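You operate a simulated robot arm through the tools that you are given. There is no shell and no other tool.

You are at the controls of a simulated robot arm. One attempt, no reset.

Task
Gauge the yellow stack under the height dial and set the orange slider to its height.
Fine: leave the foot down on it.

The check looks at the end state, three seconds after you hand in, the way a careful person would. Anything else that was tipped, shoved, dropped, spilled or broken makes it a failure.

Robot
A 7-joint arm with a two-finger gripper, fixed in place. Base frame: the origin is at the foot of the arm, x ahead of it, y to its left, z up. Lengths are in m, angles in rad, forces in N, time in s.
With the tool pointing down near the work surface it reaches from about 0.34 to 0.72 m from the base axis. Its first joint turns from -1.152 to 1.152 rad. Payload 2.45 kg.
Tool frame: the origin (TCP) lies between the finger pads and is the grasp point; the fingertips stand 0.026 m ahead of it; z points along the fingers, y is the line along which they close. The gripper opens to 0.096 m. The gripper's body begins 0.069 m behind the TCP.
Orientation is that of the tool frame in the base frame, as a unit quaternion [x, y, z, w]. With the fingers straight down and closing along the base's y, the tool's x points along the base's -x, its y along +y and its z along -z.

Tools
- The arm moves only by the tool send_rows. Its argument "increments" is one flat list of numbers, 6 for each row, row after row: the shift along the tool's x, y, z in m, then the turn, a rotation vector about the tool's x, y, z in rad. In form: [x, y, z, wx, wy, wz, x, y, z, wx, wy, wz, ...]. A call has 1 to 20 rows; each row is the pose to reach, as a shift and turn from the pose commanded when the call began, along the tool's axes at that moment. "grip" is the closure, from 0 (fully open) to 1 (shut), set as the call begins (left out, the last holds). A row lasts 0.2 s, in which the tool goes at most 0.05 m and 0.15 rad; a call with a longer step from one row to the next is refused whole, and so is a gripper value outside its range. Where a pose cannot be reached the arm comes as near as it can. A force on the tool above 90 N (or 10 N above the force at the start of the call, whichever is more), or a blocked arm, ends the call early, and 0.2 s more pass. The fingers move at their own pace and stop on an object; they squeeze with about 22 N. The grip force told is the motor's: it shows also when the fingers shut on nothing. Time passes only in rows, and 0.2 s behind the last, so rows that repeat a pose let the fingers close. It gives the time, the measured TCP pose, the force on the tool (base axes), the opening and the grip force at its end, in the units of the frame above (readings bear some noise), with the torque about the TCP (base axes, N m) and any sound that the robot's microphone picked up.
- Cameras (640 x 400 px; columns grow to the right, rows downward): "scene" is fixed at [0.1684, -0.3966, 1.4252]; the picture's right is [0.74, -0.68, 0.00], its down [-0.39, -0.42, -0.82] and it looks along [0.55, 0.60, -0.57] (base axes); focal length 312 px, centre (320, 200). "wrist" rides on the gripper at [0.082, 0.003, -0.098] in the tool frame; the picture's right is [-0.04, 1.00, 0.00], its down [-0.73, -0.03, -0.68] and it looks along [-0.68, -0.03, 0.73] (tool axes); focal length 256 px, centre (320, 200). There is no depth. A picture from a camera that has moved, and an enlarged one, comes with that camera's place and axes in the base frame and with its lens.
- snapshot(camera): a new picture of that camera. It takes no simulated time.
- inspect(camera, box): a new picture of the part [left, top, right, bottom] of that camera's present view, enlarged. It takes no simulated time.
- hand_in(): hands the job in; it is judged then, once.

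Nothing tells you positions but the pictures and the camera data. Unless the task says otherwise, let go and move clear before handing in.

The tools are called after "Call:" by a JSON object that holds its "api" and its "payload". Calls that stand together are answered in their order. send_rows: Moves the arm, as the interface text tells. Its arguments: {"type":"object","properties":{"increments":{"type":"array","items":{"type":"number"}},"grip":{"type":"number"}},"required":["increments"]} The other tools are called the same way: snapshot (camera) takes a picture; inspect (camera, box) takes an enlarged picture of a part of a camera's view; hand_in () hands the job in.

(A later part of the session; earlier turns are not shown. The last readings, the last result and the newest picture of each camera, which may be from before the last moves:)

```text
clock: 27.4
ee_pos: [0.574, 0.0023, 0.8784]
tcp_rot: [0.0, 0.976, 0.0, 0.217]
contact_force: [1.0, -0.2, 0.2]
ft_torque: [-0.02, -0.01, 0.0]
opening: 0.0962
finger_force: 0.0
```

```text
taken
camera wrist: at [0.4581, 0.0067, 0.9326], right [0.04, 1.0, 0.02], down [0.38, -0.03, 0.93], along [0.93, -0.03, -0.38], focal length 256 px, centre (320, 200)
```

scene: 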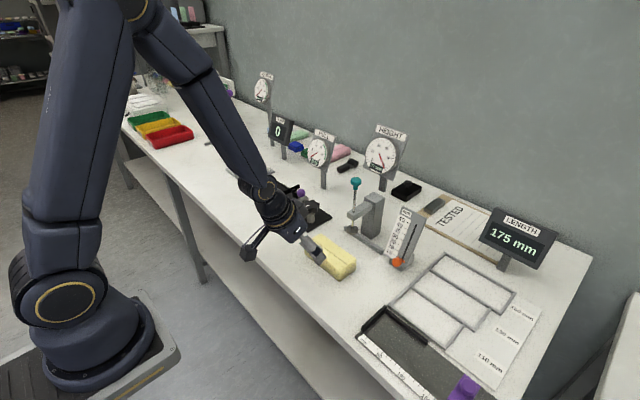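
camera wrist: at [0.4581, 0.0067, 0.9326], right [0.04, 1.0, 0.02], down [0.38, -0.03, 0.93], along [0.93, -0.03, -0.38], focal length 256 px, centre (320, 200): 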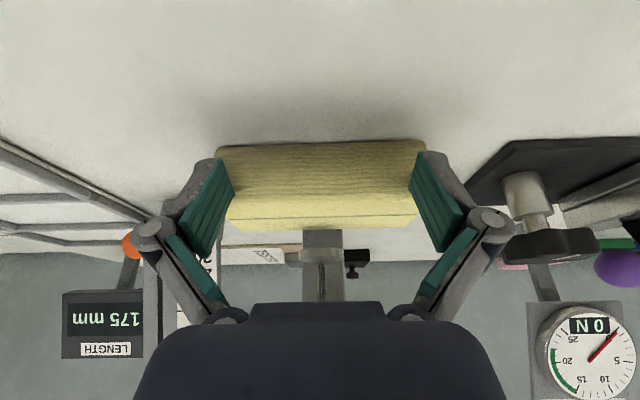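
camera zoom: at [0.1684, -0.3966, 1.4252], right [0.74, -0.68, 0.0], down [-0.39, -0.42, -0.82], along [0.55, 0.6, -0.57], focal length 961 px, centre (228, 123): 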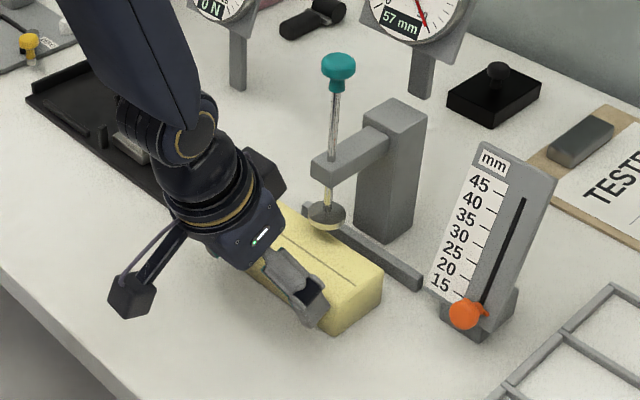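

The block is sliding straight and is partly under the foot. I'll finish the push in small steps, watching the force for contact with the fence.

Call:
{"api": "send_rows", "payload": {"increments": [-0.0036, -0.001, 0.0017, 0, 0, 0, -0.0072, -0.001, 0.0034, 0, 0, 0, -0.0109, -0.001, 0.0051, 0, 0, 0, -0.0118, -0.001, 0.0055, 0, 0, 0, -0.0118, -0.001, 0.0055, 0, 0, 0], "grip": 0}}

Call:
{"api": "inspect", "payload": {"camera": "scene", "box": [310, 190, 410, 280]}}

```text
clock: 28.6
ee_pos: [0.5881, 0.0014, 0.8784]
tcp_rot: [0.0, 0.976, 0.0, 0.216]
contact_force: [-0.4, 0.2, -0.2]
ft_torque: [-0.03, 0.02, 0.02]
opening: 0.0959
finger_force: 0.0
```

```text
4.44 times, centred on (360, 235) of scene
camera zoom: at [0.1684, -0.3966, 1.4252], right [0.74, -0.68, 0.0], down [-0.39, -0.42, -0.82], along [0.55, 0.6, -0.57], focal length 1388 px, centre (142, 44)
```

zoom: 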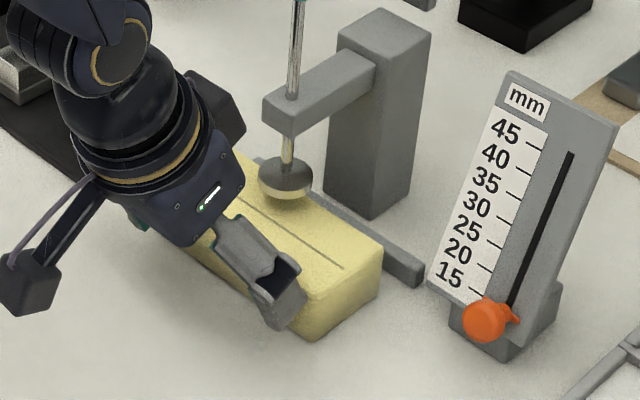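

The foot is now over the middle of the block, and the block is only a few millimetres from the fence. I'll push in 1 mm steps.

Call:
{"api": "send_rows", "payload": {"increments": [-0.0009, 0, 0.0004, 0, 0, 0, -0.0018, 0, 0.0008, 0, 0, 0, -0.0027, 0, 0.0013, 0, 0, 0, -0.0027, 0, 0.0013, 0, 0, 0], "grip": 0}}

Call:
{"api": "inspect", "payload": {"camera": "scene", "box": [330, 210, 410, 280]}}

```text
clock: 29.6
ee_pos: [0.5912, -0.0004, 0.8781]
tcp_rot: [0.0, 0.976, 0.0, 0.216]
contact_force: [-0.1, 0.4, -0.2]
ft_torque: [0.02, 0.02, 0.04]
opening: 0.0961
finger_force: 0.2
```

```text
5.71 times, centred on (370, 245) of scene
camera zoom: at [0.1684, -0.3966, 1.4252], right [0.74, -0.68, 0.0], down [-0.39, -0.42, -0.82], along [0.55, 0.6, -0.57], focal length 1785 px, centre (34, -57)
```

zoom: 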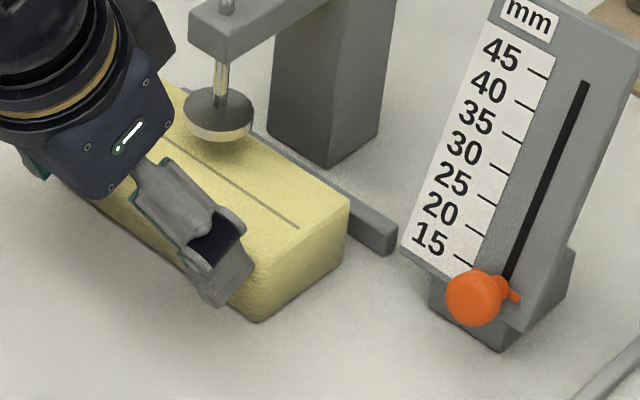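

No contact force yet. I'll do a few more 1 mm steps toward the fence.

Call:
{"api": "send_rows", "payload": {"increments": [-0.0009, 0, 0.0004, 0, 0, 0, -0.0018, 0, 0.0008, 0, 0, 0, -0.0018, 0, 0.0008, 0, 0, 0], "grip": 0}}

Call:
{"api": "inspect", "payload": {"camera": "scene", "box": [350, 220, 400, 265]}}

```text
clock: 30.4
ee_pos: [0.5937, -0.0003, 0.8779]
tcp_rot: [0.0, 0.976, 0.0, 0.216]
contact_force: [-0.2, 0.2, -0.4]
ft_torque: [-0.01, 0.04, -0.02]
opening: 0.0957
finger_force: 0.0
```

```text
8.89 times, centred on (375, 242) of scene
camera zoom: at [0.1684, -0.3966, 1.4252], right [0.74, -0.68, 0.0], down [-0.39, -0.42, -0.82], along [0.55, 0.6, -0.57], focal length 2777 px, centre (-169, -178)
```

zoom: 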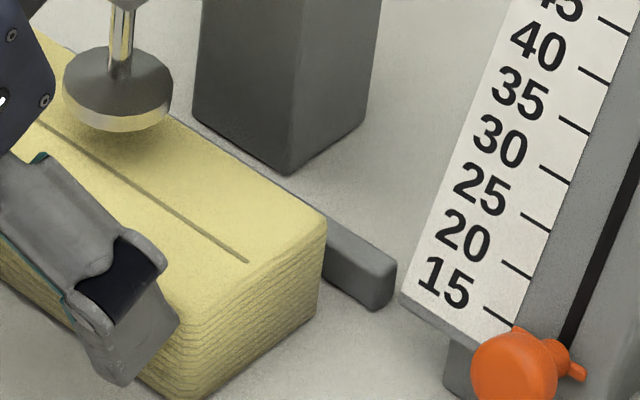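

The block is practically at the fence and fully under the raised foot. I'll back straight off from it, then rise and straighten the tool.

Call:
{"api": "send_rows", "payload": {"increments": [0.0136, 0, -0.0063, 0, 0, 0, 0.0363, 0, -0.0169, 0, 0, 0, 0.0634, 0, -0.0296, 0, 0, 0, 0.0907, 0, -0.0423, 0, 0, 0, 0.0907, 0, -0.0423, 0, 0, 0], "grip": 0}}

Call:
{"api": "snapshot", "payload": {"camera": "wrist"}}

Call:
{"api": "inspect", "payload": {"camera": "scene", "box": [290, 120, 430, 290]}}

```text
clock: 31.6
ee_pos: [0.4916, -0.0003, 0.8779]
tcp_rot: [0.0, 0.976, 0.0, 0.217]
contact_force: [-0.2, -0.1, -0.2]
ft_torque: [0.0, -0.01, 0.01]
opening: 0.0961
finger_force: 0.1
```

```text
taken
camera wrist: at [0.3756, 0.0036, 0.9327], right [0.04, 1.0, 0.02], down [0.38, -0.03, 0.93], along [0.93, -0.03, -0.38], focal length 256 px, centre (320, 200)
```

wrist: 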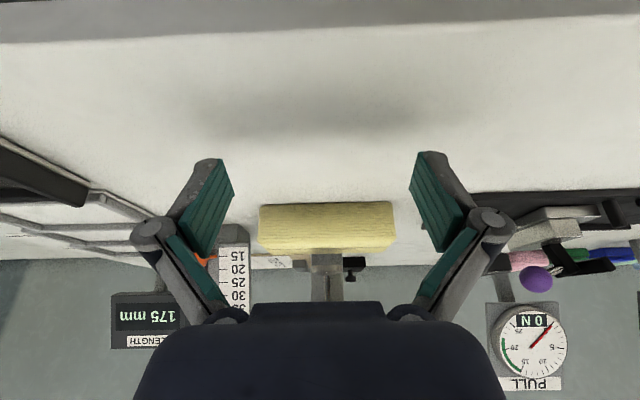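

```text
2.35 times, centred on (360, 205) of scene
camera zoom: at [0.1683, -0.3966, 1.4252], right [0.74, -0.68, 0.0], down [-0.39, -0.42, -0.82], along [0.55, 0.6, -0.57], focal length 735 px, centre (226, 188)
```

zoom: 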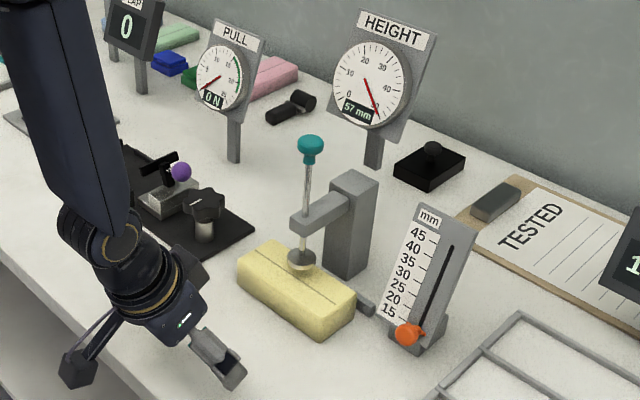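

The block sits squarely under the foot, and nothing else has moved. I'll rise and straighten the tool, staying in front of the gauge.

Call:
{"api": "send_rows", "payload": {"increments": [-0.0135, 0, -0.04, 0, 0.0727, 0, -0.027, 0, -0.08, 0, 0.1454, 0, -0.0405, 0, -0.12, 0, 0.2181, 0, -0.054, 0, -0.16, 0, 0.2908, 0, -0.0675, 0, -0.2, 0, 0.3635, 0, -0.0811, 0, -0.2402, 0, 0.4363, 0, -0.0811, 0, -0.2402, 0, 0.4363, 0], "grip": 0}}

Call:
{"api": "snapshot", "payload": {"camera": "wrist"}}

Call:
{"api": "inspect", "payload": {"camera": "wrist", "box": [240, 120, 400, 300]}}

```text
clock: 33.2
ee_pos: [0.464, -0.0001, 1.1301]
tcp_rot: [0.001, 1.0, 0.0, -0.001]
contact_force: [-0.2, 0.7, -0.5]
ft_torque: [0.02, 0.01, -0.01]
opening: 0.0959
finger_force: 0.1
```

```text
taken
camera wrist: at [0.3819, 0.0044, 1.2277], right [0.04, 1.0, 0.0], down [0.73, -0.03, 0.68], along [0.68, -0.03, -0.73], focal length 256 px, centre (320, 200)
```

wrist: 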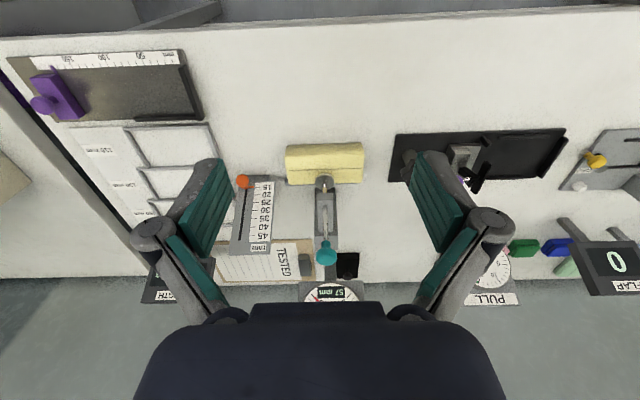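

```text
2.22 times, centred on (320, 210) of wrist
camera zoom: at [0.3819, 0.0044, 1.2277], right [0.04, 1.0, 0.0], down [0.73, -0.03, 0.68], along [0.68, -0.03, -0.73], focal length 569 px, centre (320, 178)
```

zoom: 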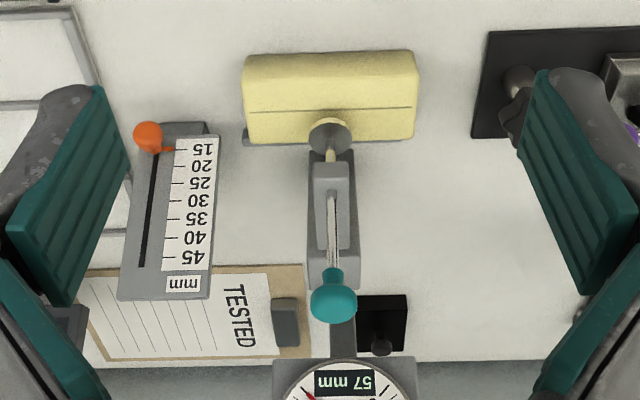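

The foot hangs over the block and the dial still reads 57 mm. Now I'll go back over the knob and lower the open fingers around it at the parked height.

Call:
{"api": "send_rows", "payload": {"increments": [-0.045, 0, 0, 0, 0, 0, -0.09, 0, 0, 0, 0, 0, -0.135, 0, 0, 0, 0, 0, -0.18, 0, 0, 0, 0, 0, -0.18, 0, 0, 0, 0, 0], "grip": 0}}

Call:
{"api": "send_rows", "payload": {"increments": [0, 0, 0.025, 0, 0, 0, 0, 0, 0.05, 0, 0, 0, 0, 0, 0.071, 0, 0, 0, 0, 0, 0.071, 0, 0, 0], "grip": 0}}

Call:
{"api": "snapshot", "payload": {"camera": "wrist"}}

```text
clock: 34.4
ee_pos: [0.6435, 0.0029, 1.1307]
tcp_rot: [0.0, 1.0, 0.001, -0.001]
contact_force: [-0.4, -0.1, -0.4]
ft_torque: [-0.01, 0.01, -0.01]
opening: 0.0962
finger_force: 0.0
```

```text
clock: 35.4
ee_pos: [0.6446, 0.0005, 1.0597]
tcp_rot: [0.0, 1.0, 0.0, 0.0]
contact_force: [0.1, 0.0, 0.9]
ft_torque: [0.02, -0.02, 0.0]
opening: 0.0958
finger_force: 0.0
```

```text
taken
camera wrist: at [0.5616, 0.0061, 1.1575], right [0.04, 1.0, 0.0], down [0.73, -0.03, 0.68], along [0.68, -0.03, -0.73], focal length 256 px, centre (320, 200)
```

wrist: 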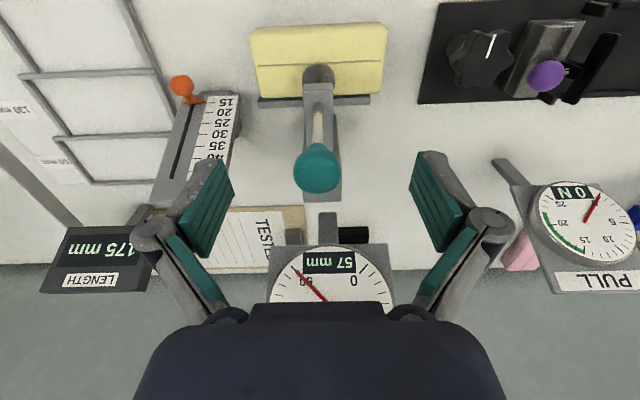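

The knob is between the fingers again and still parked at 57 mm. I'll close on it.

Call:
{"api": "send_rows", "payload": {"increments": [0, 0, 0, 0, 0, 0, 0, 0, 0, 0, 0, 0, 0, 0, 0, 0, 0, 0, 0, 0, 0, 0, 0, 0, 0, 0, 0, 0, 0, 0, 0, 0, 0, 0, 0, 0], "grip": 1}}

Call:
{"api": "send_rows", "payload": {"increments": [0, 0, 0.004, 0, 0, 0, 0, 0, 0.008, 0, 0, 0, 0, 0, 0.012, 0, 0, 0, 0, 0, 0.016, 0, 0, 0, 0, 0, 0.016, 0, 0, 0], "grip": 1}}

Call:
{"api": "inspect", "payload": {"camera": "wrist", "box": [220, 40, 420, 310]}}

Call:
{"api": "inspect", "payload": {"camera": "scene", "box": [320, 120, 430, 260]}}

```text
clock: 36.8
ee_pos: [0.643, 0.0009, 1.0599]
tcp_rot: [0.001, 1.0, -0.001, 0.0]
contact_force: [0.3, -8.7, -0.1]
ft_torque: [-0.14, -0.02, -0.03]
opening: 0.0246
finger_force: 44.8
```

```text
clock: 38.0
ee_pos: [0.6441, -0.0003, 1.0436]
tcp_rot: [0.0, 1.0, 0.0, 0.0]
contact_force: [-1.5, -11.7, 0.0]
ft_torque: [-0.19, 0.28, 0.0]
opening: 0.0245
finger_force: 44.4
```

```text
1.48 times, centred on (320, 175) of wrist
camera zoom: at [0.5616, 0.0047, 1.1421], right [0.04, 1.0, 0.0], down [0.73, -0.03, 0.68], along [0.68, -0.03, -0.73], focal length 379 px, centre (320, 237)
```

zoom: 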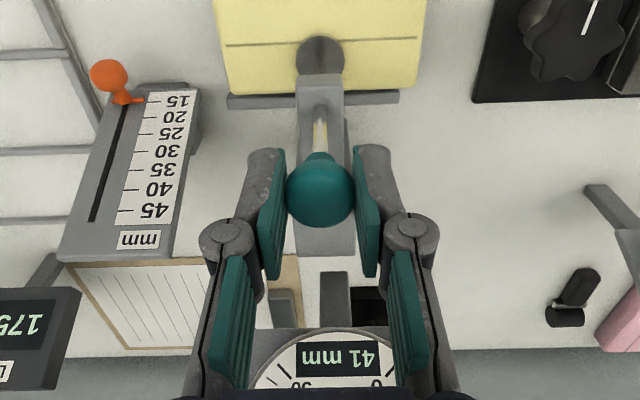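

```text
2.86 times, centred on (375, 190) of scene
camera zoom: at [0.1683, -0.3969, 1.4251], right [0.74, -0.68, 0.0], down [-0.39, -0.42, -0.82], along [0.55, 0.6, -0.57], focal length 893 px, centre (163, 229)
```

zoom: 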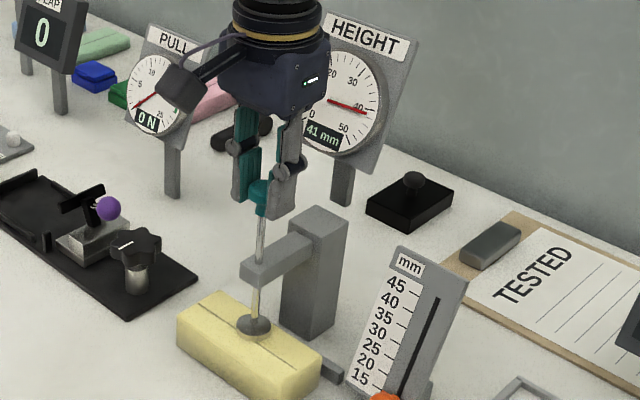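

It reads 41 mm and is held. I'll lower in small steps, watching for upward force when the foot touches.

Call:
{"api": "send_rows", "payload": {"increments": [0, 0, 0.002, 0, 0, 0, 0, 0, 0.004, 0, 0, 0, 0, 0, 0.006, 0, 0, 0, 0, 0, 0.006, 0, 0, 0], "grip": 1}}

Call:
{"api": "inspect", "payload": {"camera": "scene", "box": [320, 120, 430, 260]}}

```text
clock: 39.0
ee_pos: [0.6442, -0.0003, 1.0391]
tcp_rot: [0.0, 1.0, -0.001, 0.003]
contact_force: [-13.8, -9.3, 36.3]
ft_torque: [-0.22, 0.19, -0.03]
opening: 0.0251
finger_force: 45.1
```

```text
2.86 times, centred on (375, 190) of scene
camera zoom: at [0.1672, -0.3968, 1.4252], right [0.74, -0.68, 0.0], down [-0.39, -0.42, -0.82], along [0.55, 0.6, -0.57], focal length 893 px, centre (163, 229)
```

zoom: 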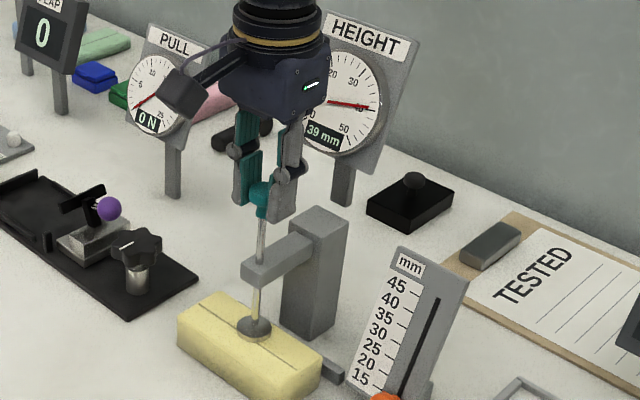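

The foot has touched: 36 N upward at 39 mm. I'll ease the pressure off straight away and then let go.

Call:
{"api": "send_rows", "payload": {"increments": [0, 0, -0.003, 0, 0, 0, 0, 0, -0.003, 0, 0, 0], "grip": 1}}

Call:
{"api": "send_rows", "payload": {"increments": [0, 0, 0, 0, 0, 0, 0, 0, 0, 0, 0, 0, 0, 0, 0, 0, 0, 0, 0, 0, 0, 0, 0, 0, 0, 0, 0, 0, 0, 0], "grip": 0}}

Call:
{"api": "inspect", "payload": {"camera": "wrist", "box": [220, 40, 420, 310]}}

Call:
{"api": "inspect", "payload": {"camera": "scene", "box": [320, 120, 430, 260]}}

```text
clock: 39.6
ee_pos: [0.6439, -0.0002, 1.0403]
tcp_rot: [0.0, 1.0, 0.001, 0.002]
contact_force: [-2.0, -4.3, 19.3]
ft_torque: [-0.11, -0.65, 0.02]
opening: 0.024
finger_force: 45.2
```

```text
clock: 40.8
ee_pos: [0.6439, -0.001, 1.0409]
tcp_rot: [-0.001, 1.0, 0.0, 0.0]
contact_force: [-0.5, -0.5, -0.8]
ft_torque: [0.02, 0.03, 0.02]
opening: 0.0958
finger_force: 0.1
```

```text
1.48 times, centred on (320, 175) of wrist
camera zoom: at [0.5619, 0.0041, 1.1388], right [0.04, 1.0, 0.0], down [0.73, -0.03, 0.68], along [0.68, -0.03, -0.73], focal length 379 px, centre (320, 237)
```

zoom: 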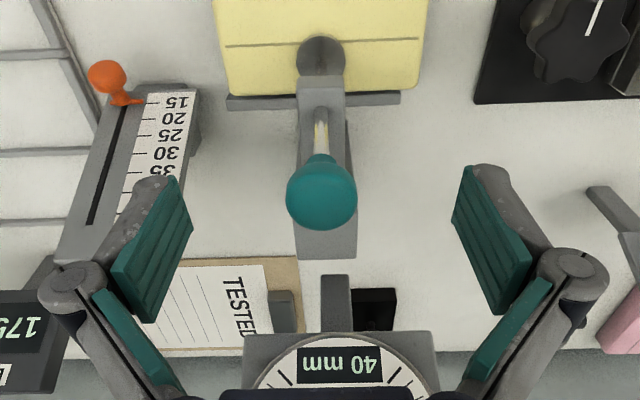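

```text
2.86 times, centred on (375, 190) of scene
camera zoom: at [0.1684, -0.3966, 1.4252], right [0.74, -0.68, 0.0], down [-0.39, -0.42, -0.82], along [0.55, 0.6, -0.57], focal length 893 px, centre (163, 229)
```

zoom: 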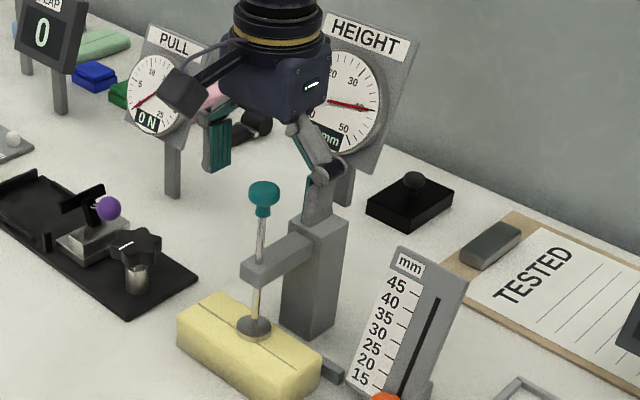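

Released, the dial reads about 40 mm. I'll rise clear and read it properly.

Call:
{"api": "send_rows", "payload": {"increments": [0, 0, -0.03, 0, 0, 0, 0, 0, -0.06, 0, 0, 0, 0, 0, -0.09, 0, 0, 0, 0.04, 0, -0.09, 0, 0, 0, 0.08, 0, -0.09, 0, 0, 0, 0.12, 0, -0.09, 0, 0, 0, 0.16, 0, -0.09, 0, 0, 0, 0.18, 0, -0.09, 0, 0, 0, 0.18, 0, -0.09, 0, 0, 0], "grip": 0}}

Call:
{"api": "inspect", "payload": {"camera": "scene", "box": [360, 120, 410, 180]}}

Call:
{"api": "inspect", "payload": {"camera": "scene", "box": [310, 170, 430, 280]}}

Call:
{"api": "snapshot", "payload": {"camera": "wrist"}}

```text
clock: 42.8
ee_pos: [0.4634, 0.0033, 1.1303]
tcp_rot: [0.0, 1.0, -0.001, 0.0]
contact_force: [0.2, -0.9, 0.2]
ft_torque: [0.03, 0.02, 0.01]
opening: 0.0959
finger_force: 0.0
```

```text
6.67 times, centred on (385, 150) of scene
camera zoom: at [0.1683, -0.3966, 1.4252], right [0.74, -0.68, 0.0], down [-0.39, -0.42, -0.82], along [0.55, 0.6, -0.57], focal length 2083 px, centre (-113, 533)
```

zoom: 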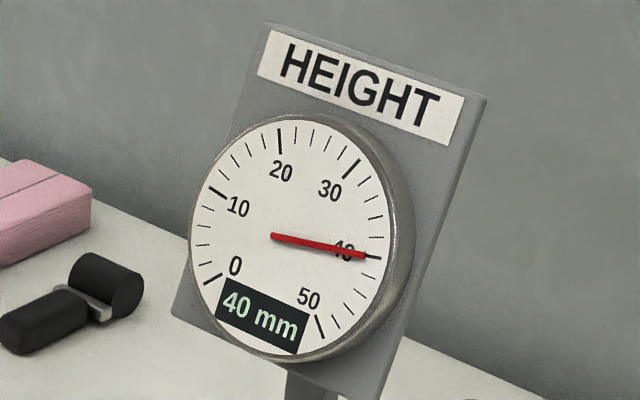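

```text
3.64 times, centred on (370, 225) of scene
camera zoom: at [0.1683, -0.3966, 1.4252], right [0.74, -0.68, 0.0], down [-0.39, -0.42, -0.82], along [0.55, 0.6, -0.57], focal length 1136 px, centre (138, 109)
```

zoom: 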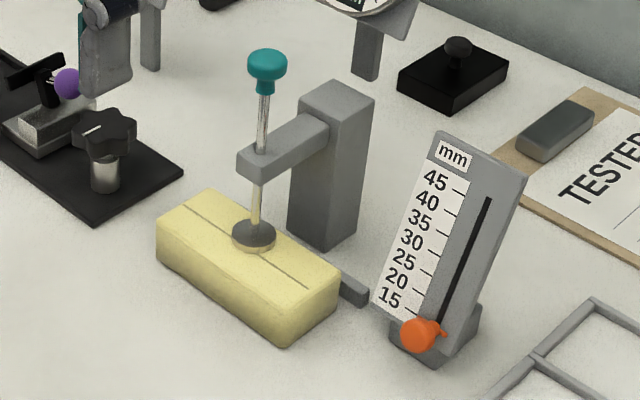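

```text
taken
camera wrist: at [0.3809, 0.0063, 1.2284], right [0.04, 1.0, 0.0], down [0.73, -0.03, 0.68], along [0.68, -0.03, -0.73], focal length 256 px, centre (320, 200)
```

wrist: 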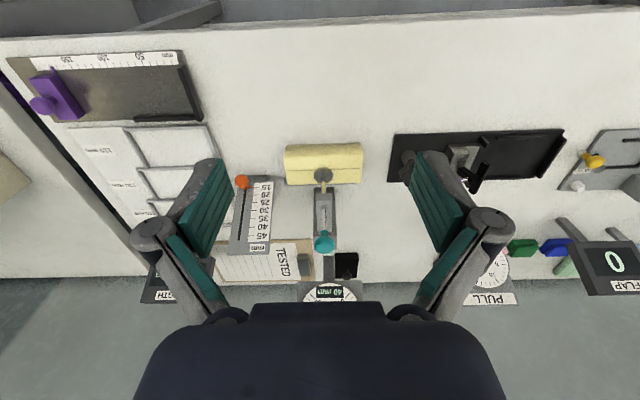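

The dial reads exactly 40 mm with the foot resting on the stack. Next is the orange slider, so I'll move in front of it for a closer look.

Call:
{"api": "send_rows", "payload": {"increments": [-0.005, -0.036, 0.01, 0, 0, 0, -0.01, -0.072, 0.02, 0, 0, 0, -0.01, -0.108, 0.04, 0, 0, 0, -0.01, -0.142, 0.05, 0, 0, 0, -0.01, -0.142, 0.05, 0, 0, 0], "grip": 0}}

Call:
{"api": "snapshot", "payload": {"camera": "wrist"}}

Call:
{"api": "inspect", "payload": {"camera": "wrist", "box": [270, 110, 370, 230]}}

Call:
{"api": "inspect", "payload": {"camera": "scene", "box": [375, 200, 435, 275]}}

```text
clock: 44.0
ee_pos: [0.4732, -0.1421, 1.0787]
tcp_rot: [0.0, 1.0, -0.001, 0.0]
contact_force: [-1.0, 0.2, -0.1]
ft_torque: [0.01, 0.03, -0.02]
opening: 0.0957
finger_force: 0.0
```

```text
taken
camera wrist: at [0.3926, -0.1373, 1.1772], right [0.04, 1.0, 0.0], down [0.73, -0.03, 0.68], along [0.68, -0.03, -0.73], focal length 256 px, centre (320, 200)
```

wrist: 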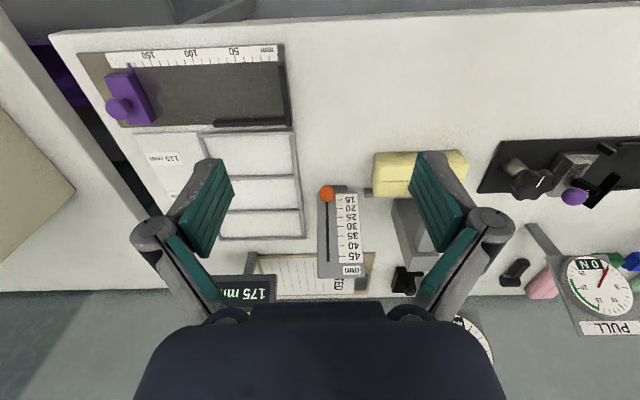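

```text
3.33 times, centred on (320, 170) of wrist
camera zoom: at [0.3926, -0.1373, 1.1772], right [0.04, 1.0, 0.0], down [0.73, -0.03, 0.68], along [0.68, -0.03, -0.73], focal length 853 px, centre (320, 300)
```

zoom: 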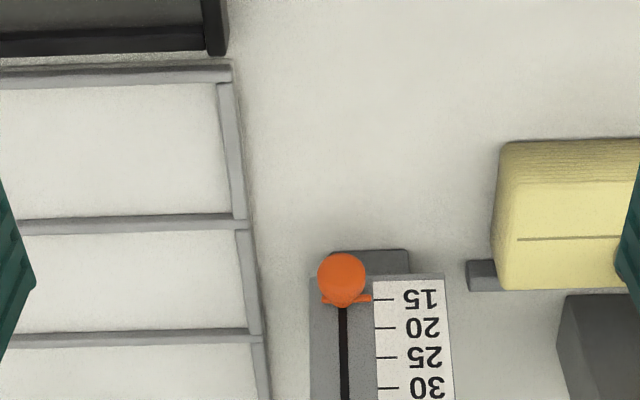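

```text
5.33 times, centred on (405, 238) of scene
camera zoom: at [0.1683, -0.3966, 1.4252], right [0.74, -0.68, 0.0], down [-0.39, -0.42, -0.82], along [0.55, 0.6, -0.57], focal length 1666 px, centre (-133, 0)
```

zoom: 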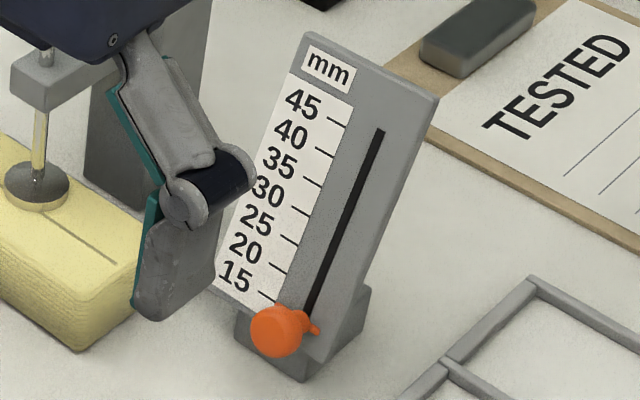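

The ball is about 22 mm across at (0.650, −0.139, 0.885), about 29 mm off a steep panel. The scale runs about 3.19 mm of slot per marked mm. From 15 to 40 is therefore about 80 mm along direction (0.27, 0, 0.96). I'll come above the ball with a partly open gripper.

Call:
{"api": "send_rows", "payload": {"increments": [-0.036, 0.001, 0.022, 0, 0, 0, -0.072, 0.002, 0.044, 0, 0, 0, -0.108, 0.003, 0.066, 0, 0, 0, -0.144, 0.003, 0.088, 0, 0, 0, -0.1768, 0.003, 0.1087, 0, 0, 0, -0.1768, 0.003, 0.1087, 0, 0, 0], "grip": 0.4}}

Call:
{"api": "snapshot", "payload": {"camera": "wrist"}}

Call:
{"api": "inspect", "payload": {"camera": "scene", "box": [340, 150, 460, 290]}}

```text
clock: 45.4
ee_pos: [0.6514, -0.1372, 0.9733]
tcp_rot: [0.0, 1.0, 0.0, 0.0]
contact_force: [-0.1, -0.5, -0.4]
ft_torque: [0.01, 0.01, -0.03]
opening: 0.0578
finger_force: 0.1
```

```text
taken
camera wrist: at [0.5702, -0.1332, 1.0711], right [0.04, 1.0, 0.0], down [0.73, -0.03, 0.68], along [0.68, -0.03, -0.73], focal length 256 px, centre (320, 200)
```

wrist: 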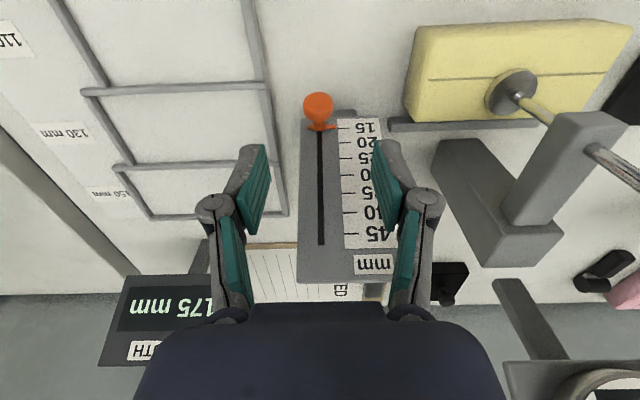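

```text
2.86 times, centred on (400, 220) of scene
camera zoom: at [0.1684, -0.3966, 1.4252], right [0.74, -0.68, 0.0], down [-0.39, -0.42, -0.82], along [0.55, 0.6, -0.57], focal length 893 px, centre (91, 143)
```

zoom: 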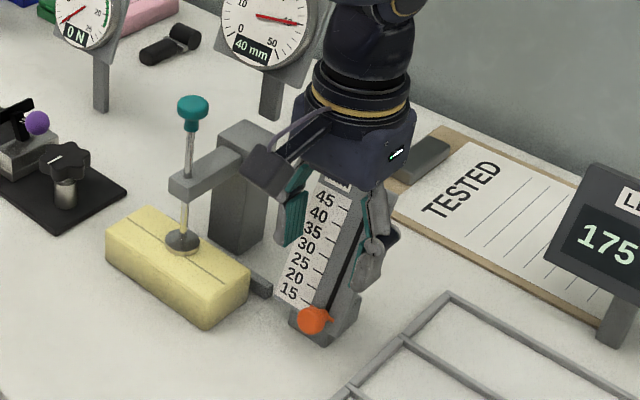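

The ball is centred between the fingers at about (0.648, −0.138), with at least 3 cm of room to the stack and gauge. I'll descend around it.

Call:
{"api": "send_rows", "payload": {"increments": [0.002, -0.001, 0.025, 0, 0, 0, 0.002, -0.001, 0.05, 0, 0, 0, 0.002, -0.001, 0.068, 0, 0, 0, 0.002, -0.001, 0.077, 0, 0, 0, 0.002, -0.001, 0.077, 0, 0, 0], "grip": 0.4}}

Call:
{"api": "snapshot", "payload": {"camera": "wrist"}}

Call:
{"api": "inspect", "payload": {"camera": "scene", "box": [360, 190, 450, 290]}}

```text
clock: 46.6
ee_pos: [0.6496, -0.1401, 0.8953]
tcp_rot: [0.001, 1.0, 0.0, 0.0]
contact_force: [-0.2, -0.5, -0.2]
ft_torque: [0.01, -0.01, 0.0]
opening: 0.0578
finger_force: 0.0
```

```text
taken
camera wrist: at [0.5667, -0.1356, 0.993], right [0.04, 1.0, 0.0], down [0.73, -0.03, 0.68], along [0.68, -0.03, -0.73], focal length 256 px, centre (320, 200)
```

wrist: 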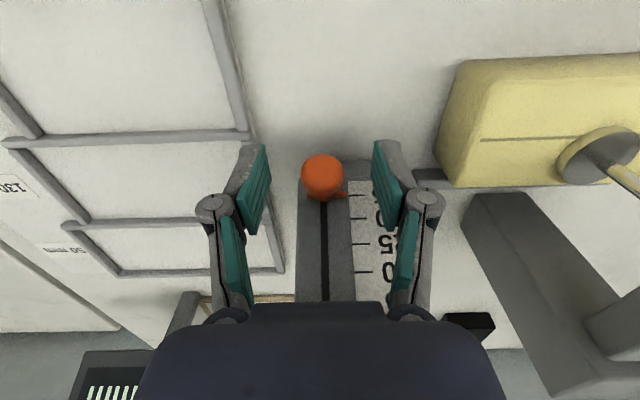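

```text
4.00 times, centred on (405, 240) of scene
camera zoom: at [0.1684, -0.3966, 1.4252], right [0.74, -0.68, 0.0], down [-0.39, -0.42, -0.82], along [0.55, 0.6, -0.57], focal length 1250 px, centre (-20, 40)
```

zoom: 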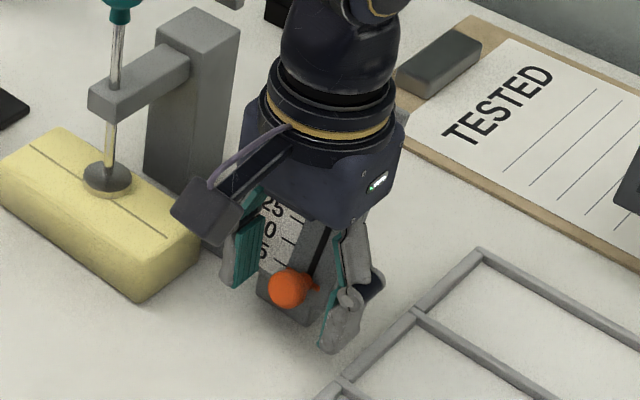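

The ball is between the pads with no contact so far. I'll close on it.

Call:
{"api": "send_rows", "payload": {"increments": [-0.001, 0.001, 0.001, 0, 0, 0, -0.001, 0.001, 0.001, 0, 0, 0, -0.001, 0.001, 0.001, 0, 0, 0, -0.001, 0.001, 0.001, 0, 0, 0], "grip": 1}}

Call:
{"api": "snapshot", "payload": {"camera": "wrist"}}

```text
clock: 47.6
ee_pos: [0.6497, -0.1393, 0.8938]
tcp_rot: [0.0, 1.0, -0.001, -0.001]
contact_force: [-0.2, -0.6, -0.3]
ft_torque: [-0.01, 0.02, 0.01]
opening: 0.0197
finger_force: 44.6
```

```text
taken
camera wrist: at [0.5681, -0.1344, 0.992], right [0.04, 1.0, 0.0], down [0.73, -0.03, 0.68], along [0.68, -0.03, -0.73], focal length 256 px, centre (320, 200)
```

wrist: 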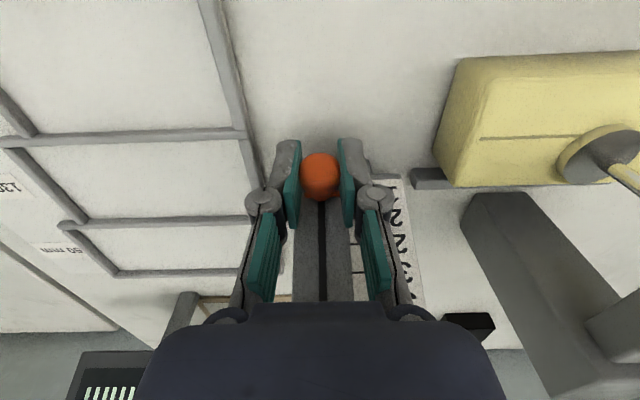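

The ball is gripped (opening 19.7 mm). I'll move a short way up the slot first and read the side force to check the slope estimate.

Call:
{"api": "send_rows", "payload": {"increments": [-0.0014, 0, -0.0048, 0, 0, 0, -0.0027, 0, -0.0096, 0, 0, 0, -0.0041, 0, -0.0144, 0, 0, 0, -0.0054, 0, -0.0192, 0, 0, 0, -0.0054, 0, -0.0192, 0, 0, 0], "grip": 1}}

Call:
{"api": "inspect", "payload": {"camera": "scene", "box": [360, 190, 450, 290]}}

Call:
{"api": "snapshot", "payload": {"camera": "wrist"}}

```text
clock: 48.8
ee_pos: [0.6568, -0.1381, 0.9134]
tcp_rot: [0.0, 1.0, 0.0, 0.003]
contact_force: [21.5, 0.0, -7.7]
ft_torque: [-0.02, -0.16, 0.03]
opening: 0.0195
finger_force: 44.5
```

```text
4.00 times, centred on (405, 240) of scene
camera zoom: at [0.1691, -0.3966, 1.425], right [0.74, -0.68, 0.0], down [-0.39, -0.42, -0.82], along [0.55, 0.6, -0.57], focal length 1250 px, centre (-20, 40)
```

zoom: 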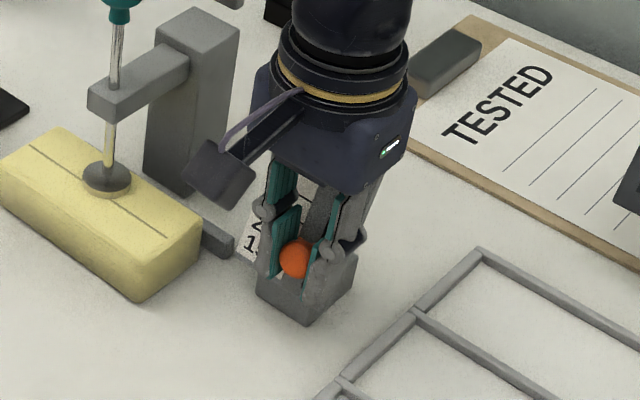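

```text
taken
camera wrist: at [0.5745, -0.1344, 1.0111], right [0.04, 1.0, 0.0], down [0.73, -0.03, 0.68], along [0.68, -0.03, -0.73], focal length 256 px, centre (320, 200)
```

wrist: 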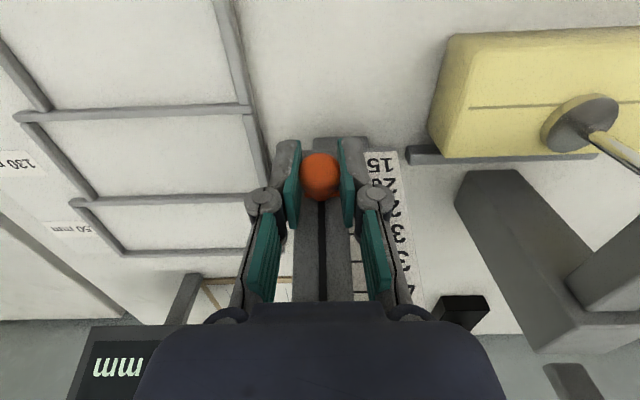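

The side force (+21 N in x) shows the slot leans back more than I estimated. I'll shift about 2 mm in +x and re-check the force before continuing.

Call:
{"api": "send_rows", "payload": {"increments": [-0.001, 0, 0, 0, 0, 0, -0.002, 0, 0, 0, 0, 0, -0.002, 0, 0, 0, 0, 0], "grip": 1}}

```text
clock: 49.6
ee_pos: [0.6573, -0.1391, 0.9121]
tcp_rot: [0.0, 1.0, 0.0, -0.002]
contact_force: [5.5, 0.8, -1.7]
ft_torque: [0.0, -0.18, -0.03]
opening: 0.0197
finger_force: 44.3
```

With a 2 mm shift the side force fell to 5 N, so the real slope is about dx/dz ≈ 0.42. I'll continue upward along the corrected line.

Call:
{"api": "send_rows", "payload": {"increments": [-0.0028, 0, -0.005, 0, 0, 0, -0.0049, 0, -0.01, 0, 0, 0, -0.007, 0, -0.015, 0, 0, 0, -0.0091, 0, -0.02, 0, 0, 0, -0.0091, 0, -0.02, 0, 0, 0], "grip": 1}}

Call:
{"api": "inspect", "payload": {"camera": "scene", "box": [360, 190, 450, 290]}}

Call:
{"api": "snapshot", "payload": {"camera": "wrist"}}

```text
clock: 50.8
ee_pos: [0.6645, -0.1389, 0.9334]
tcp_rot: [0.001, 1.0, 0.0, -0.002]
contact_force: [-22.3, -0.2, 8.1]
ft_torque: [0.0, 0.65, 0.03]
opening: 0.0197
finger_force: 44.4
```

```text
4.00 times, centred on (405, 240) of scene
camera zoom: at [0.1676, -0.3965, 1.4253], right [0.74, -0.68, 0.0], down [-0.39, -0.42, -0.82], along [0.55, 0.6, -0.57], focal length 1250 px, centre (-20, 40)
```

zoom: 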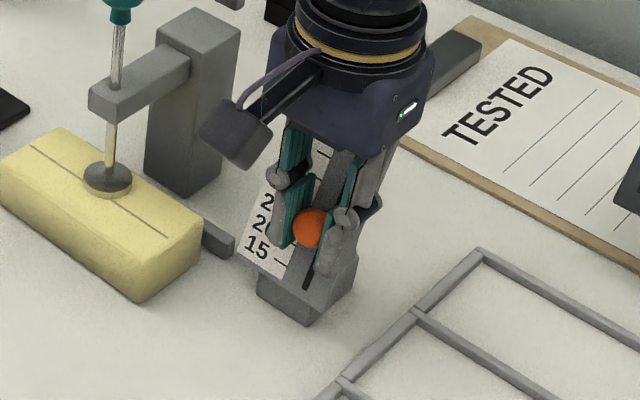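

```text
taken
camera wrist: at [0.5829, -0.1344, 1.0319], right [0.04, 1.0, 0.0], down [0.74, -0.03, 0.68], along [0.67, -0.03, -0.74], focal length 256 px, centre (320, 200)
```

wrist: 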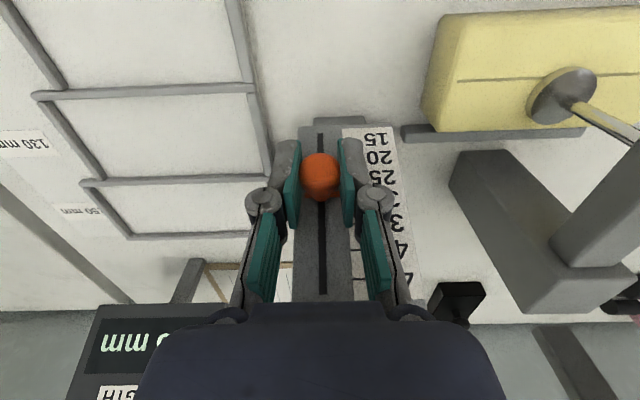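

The forces point along a normal consistent with a 20° back-lean (dx/dz ≈ 0.36), so my last move overshot slightly in x. I'll correct and continue up on that line.

Call:
{"api": "send_rows", "payload": {"increments": [0.0022, 0, -0.002, 0, 0, 0, 0.0007, 0, -0.006, 0, 0, 0, -0.0011, 0, -0.011, 0, 0, 0, -0.0029, 0, -0.016, 0, 0, 0, -0.0047, 0, -0.021, 0, 0, 0, -0.0062, 0, -0.025, 0, 0, 0, -0.0062, 0, -0.025, 0, 0, 0], "grip": 1}}

Call:
{"api": "inspect", "payload": {"camera": "scene", "box": [370, 190, 440, 270]}}

Call:
{"api": "snapshot", "payload": {"camera": "wrist"}}

```text
clock: 52.4
ee_pos: [0.673, -0.1398, 0.9587]
tcp_rot: [-0.001, 1.0, 0.0, 0.0]
contact_force: [8.7, -2.2, -2.9]
ft_torque: [-0.03, -0.49, -0.04]
opening: 0.0197
finger_force: 44.6
```

```text
5.00 times, centred on (405, 230) of scene
camera zoom: at [0.1686, -0.3967, 1.4251], right [0.74, -0.68, 0.0], down [-0.39, -0.42, -0.82], along [0.55, 0.6, -0.57], focal length 1562 px, centre (-105, 50)
```

zoom: 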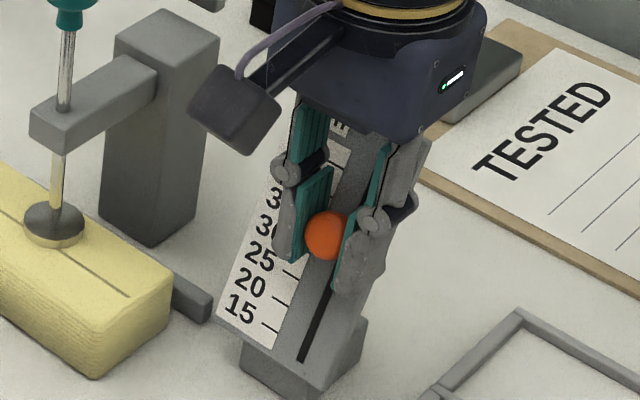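

```text
taken
camera wrist: at [0.5911, -0.1344, 1.0558], right [0.04, 1.0, 0.0], down [0.73, -0.03, 0.68], along [0.68, -0.03, -0.73], focal length 256 px, centre (320, 200)
```

wrist: 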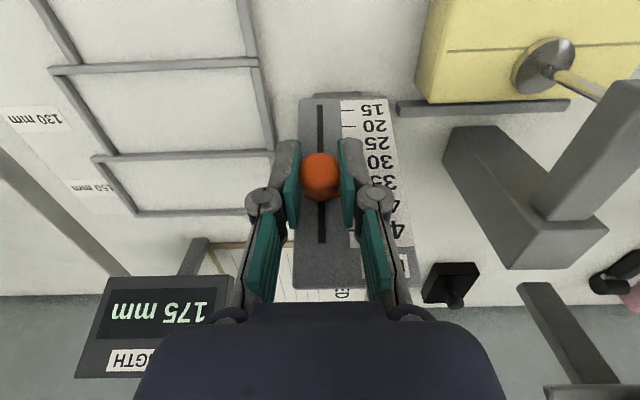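

The slider should be near 36 now. I'll go up about 12 mm more along the slot, then release and read it.

Call:
{"api": "send_rows", "payload": {"increments": [-0.0022, 0, -0.004, 0, 0, 0, -0.0038, 0, -0.008, 0, 0, 0, -0.0054, 0, -0.0125, 0, 0, 0, -0.0054, 0, -0.0125, 0, 0, 0], "grip": 1}}

Call:
{"api": "send_rows", "payload": {"increments": [0, 0, 0, 0, 0, 0, 0, 0, 0, 0, 0, 0, 0, 0, 0, 0, 0, 0], "grip": 0.4}}

Call:
{"api": "snapshot", "payload": {"camera": "wrist"}}

Call:
{"api": "inspect", "payload": {"camera": "wrist", "box": [280, 80, 420, 260]}}

Call:
{"api": "inspect", "payload": {"camera": "scene", "box": [370, 190, 440, 270]}}

```text
clock: 53.4
ee_pos: [0.6771, -0.1398, 0.9692]
tcp_rot: [0.0, 1.0, 0.0, 0.0]
contact_force: [8.2, -1.0, -4.0]
ft_torque: [-0.05, 0.26, -0.01]
opening: 0.0196
finger_force: 44.3
```

```text
clock: 54.2
ee_pos: [0.6769, -0.1394, 0.9703]
tcp_rot: [0.0, 1.0, 0.001, 0.0]
contact_force: [0.2, 0.0, 0.3]
ft_torque: [0.01, -0.02, 0.0]
opening: 0.0576
finger_force: 0.0
```

```text
taken
camera wrist: at [0.5955, -0.1345, 1.0685], right [0.04, 1.0, 0.0], down [0.73, -0.03, 0.68], along [0.68, -0.03, -0.73], focal length 256 px, centre (320, 200)
```

wrist: 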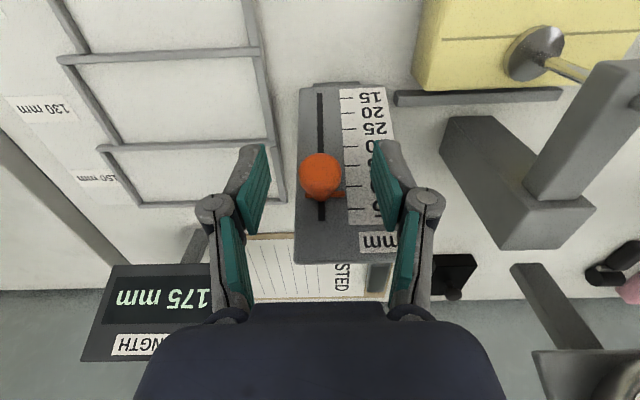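

```text
2.22 times, centred on (350, 170) of wrist
camera zoom: at [0.5955, -0.1345, 1.0685], right [0.04, 1.0, 0.0], down [0.73, -0.03, 0.68], along [0.68, -0.03, -0.73], focal length 569 px, centre (253, 267)
```

zoom: 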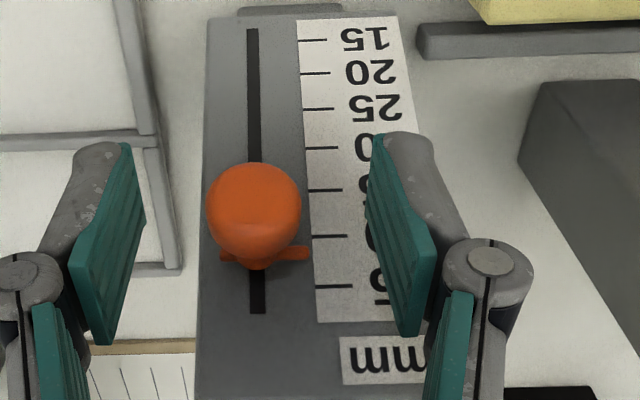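

```text
5.00 times, centred on (405, 230) of scene
camera zoom: at [0.1684, -0.3966, 1.4252], right [0.74, -0.68, 0.0], down [-0.39, -0.42, -0.82], along [0.55, 0.6, -0.57], focal length 1562 px, centre (-105, 50)
```

zoom: 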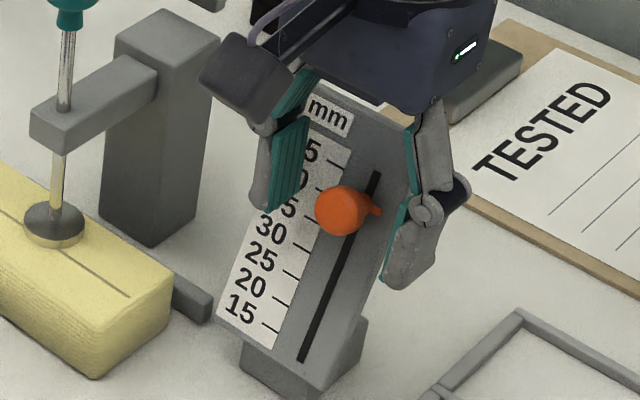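

The slider stays where I leave it. From this oblique view the pointer seems a bit above 40, but the angle may mislead. I'll back off and tilt so the wrist camera looks square onto the panel.

Call:
{"api": "send_rows", "payload": {"increments": [0.02, 0, 0, 0, 0, 0, 0.05, 0, 0, 0, 0, 0, 0.07, 0, -0.004, 0, -0.1, 0, 0.085, 0.001, -0.008, 0, -0.21, 0, 0.1, 0.002, -0.012, 0, -0.32, 0, 0.106, 0.003, -0.016, 0, -0.4363, 0, 0.106, 0.003, -0.016, 0, -0.4363, 0], "grip": 0}}

Call:
{"api": "snapshot", "payload": {"camera": "wrist"}}

Call:
{"api": "inspect", "payload": {"camera": "wrist", "box": [260, 100, 400, 300]}}

Call:
{"api": "inspect", "payload": {"camera": "scene", "box": [370, 190, 440, 270]}}

```text
clock: 55.8
ee_pos: [0.5712, -0.1363, 0.9852]
tcp_rot: [0.0, 0.976, 0.001, 0.218]
contact_force: [-0.1, -0.9, -0.1]
ft_torque: [-0.01, -0.01, -0.05]
opening: 0.0959
finger_force: 0.1
```

```text
taken
camera wrist: at [0.4552, -0.1319, 1.0402], right [0.04, 1.0, 0.02], down [0.38, -0.03, 0.93], along [0.93, -0.03, -0.38], focal length 256 px, centre (320, 200)
```

wrist: 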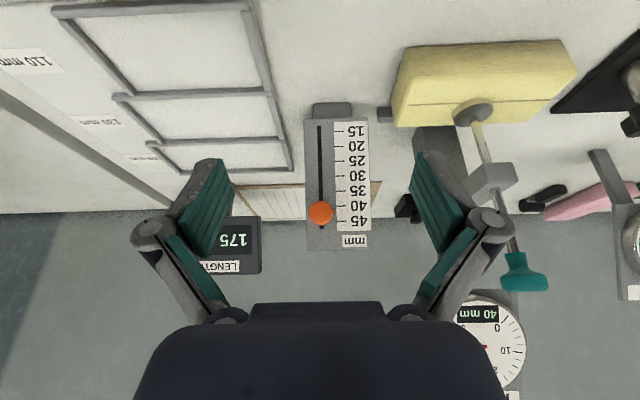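

```text
2.00 times, centred on (330, 200) of wrist
camera zoom: at [0.4552, -0.1319, 1.0402], right [0.04, 1.0, 0.02], down [0.38, -0.03, 0.93], along [0.93, -0.03, -0.38], focal length 512 px, centre (300, 200)
```

zoom: 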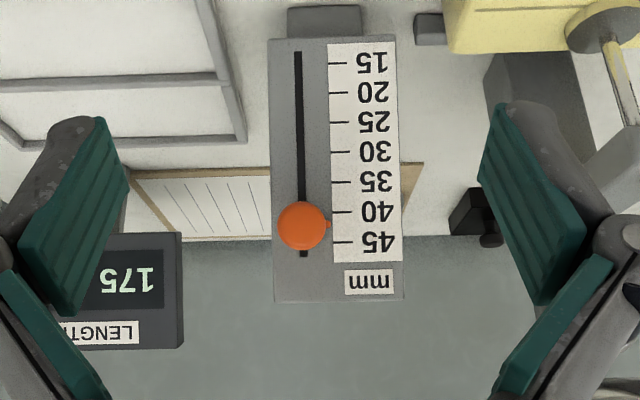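

```text
5.00 times, centred on (405, 230) of scene
camera zoom: at [0.1683, -0.3966, 1.4252], right [0.74, -0.68, 0.0], down [-0.39, -0.42, -0.82], along [0.55, 0.6, -0.57], focal length 1562 px, centre (-105, 50)
```

zoom: 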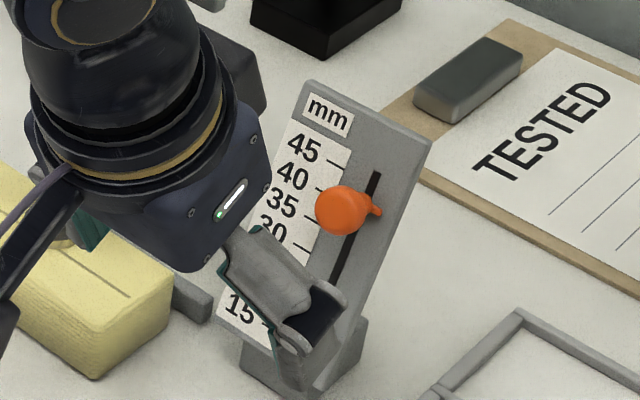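

Seen square-on, the pointer reads about 42. I'll zoom in tighter for an accurate reading.

Call:
{"api": "inspect", "payload": {"camera": "wrist", "box": [300, 185, 360, 235]}}

```text
8.00 times, centred on (330, 210) of wrist
camera zoom: at [0.4552, -0.1319, 1.0402], right [0.04, 1.0, 0.02], down [0.38, -0.03, 0.93], along [0.93, -0.03, -0.38], focal length 2048 px, centre (240, 120)
```

zoom: 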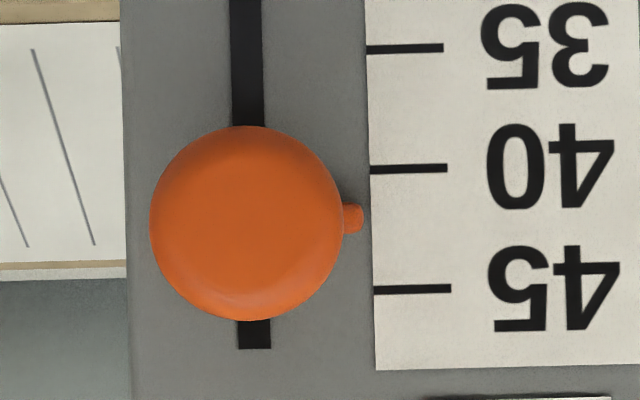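

The pointer reads about 41.95, so it must come down about 2 marks, roughly 6 mm along the slot. I'll go back around the ball the way I came.

Call:
{"api": "send_rows", "payload": {"increments": [-0.00375, -0.001, 0.00616, 0, 0.1163, 0, -0.01565, -0.002, 0.01612, 0, 0.2263, 0, -0.02756, -0.003, 0.02609, 0, 0.3363, 0, -0.04399, -0.003, 0.03817, 0, 0.4363, 0, -0.07118, -0.003, 0.05084, 0, 0.4363, 0, -0.08931, -0.003, 0.0593, 0, 0.4363, 0, -0.08931, -0.003, 0.0593, 0, 0.4363, 0], "grip": 0.4}}

Call:
{"api": "snapshot", "payload": {"camera": "wrist"}}

```text
clock: 57.4
ee_pos: [0.6778, -0.1387, 0.9704]
tcp_rot: [0.0, 1.0, -0.001, 0.0]
contact_force: [0.1, -0.4, 0.2]
ft_torque: [-0.01, -0.02, -0.02]
opening: 0.0575
finger_force: 0.1
```

```text
taken
camera wrist: at [0.5961, -0.1339, 1.0692], right [0.04, 1.0, 0.0], down [0.73, -0.03, 0.68], along [0.68, -0.03, -0.73], focal length 256 px, centre (320, 200)
```

wrist: 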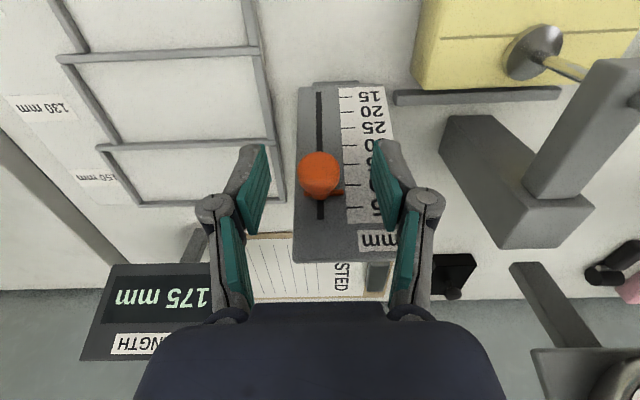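

I'm back around the ball with nothing disturbed. I'll grip, slide down about 6 mm along the slot, and release.

Call:
{"api": "send_rows", "payload": {"increments": [0, 0, 0, 0, 0, 0, 0, 0, 0, 0, 0, 0, 0, 0, 0, 0, 0, 0, 0, 0, 0, 0, 0, 0], "grip": 1}}

Call:
{"api": "send_rows", "payload": {"increments": [0.0007, 0, 0.0019, 0, 0, 0, 0.0014, 0, 0.0038, 0, 0, 0, 0.002, 0, 0.0056, 0, 0, 0, 0.002, 0, 0.0056, 0, 0, 0, 0.002, 0, 0.0056, 0, 0, 0], "grip": 1}}

Call:
{"api": "send_rows", "payload": {"increments": [0, 0, 0, 0, 0, 0, 0, 0, 0, 0, 0, 0, 0, 0, 0, 0, 0, 0], "grip": 0.4}}

Call:
{"api": "inspect", "payload": {"camera": "wrist", "box": [280, 80, 420, 260]}}

```text
clock: 58.4
ee_pos: [0.6787, -0.1393, 0.9723]
tcp_rot: [0.0, 1.0, 0.001, 0.0]
contact_force: [1.4, -2.5, -0.6]
ft_torque: [-0.01, -0.03, -0.01]
opening: 0.0197
finger_force: 44.6
```

```text
clock: 59.6
ee_pos: [0.6752, -0.14, 0.9645]
tcp_rot: [0.0, 1.0, 0.0, -0.002]
contact_force: [-2.3, -2.5, 0.8]
ft_torque: [-0.03, 0.17, -0.01]
opening: 0.0196
finger_force: 44.5
```

```text
clock: 60.4
ee_pos: [0.677, -0.1384, 0.9644]
tcp_rot: [0.0, 1.0, -0.001, 0.0]
contact_force: [0.0, 0.2, -0.2]
ft_torque: [0.0, 0.05, -0.01]
opening: 0.0576
finger_force: 0.1
```

```text
2.22 times, centred on (350, 170) of wrist
camera zoom: at [0.5941, -0.1342, 1.0632], right [0.04, 1.0, 0.0], down [0.73, -0.03, 0.68], along [0.68, -0.03, -0.73], focal length 569 px, centre (253, 267)
```

zoom: 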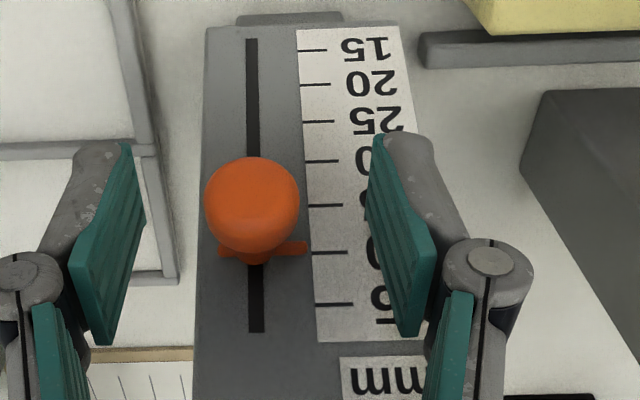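

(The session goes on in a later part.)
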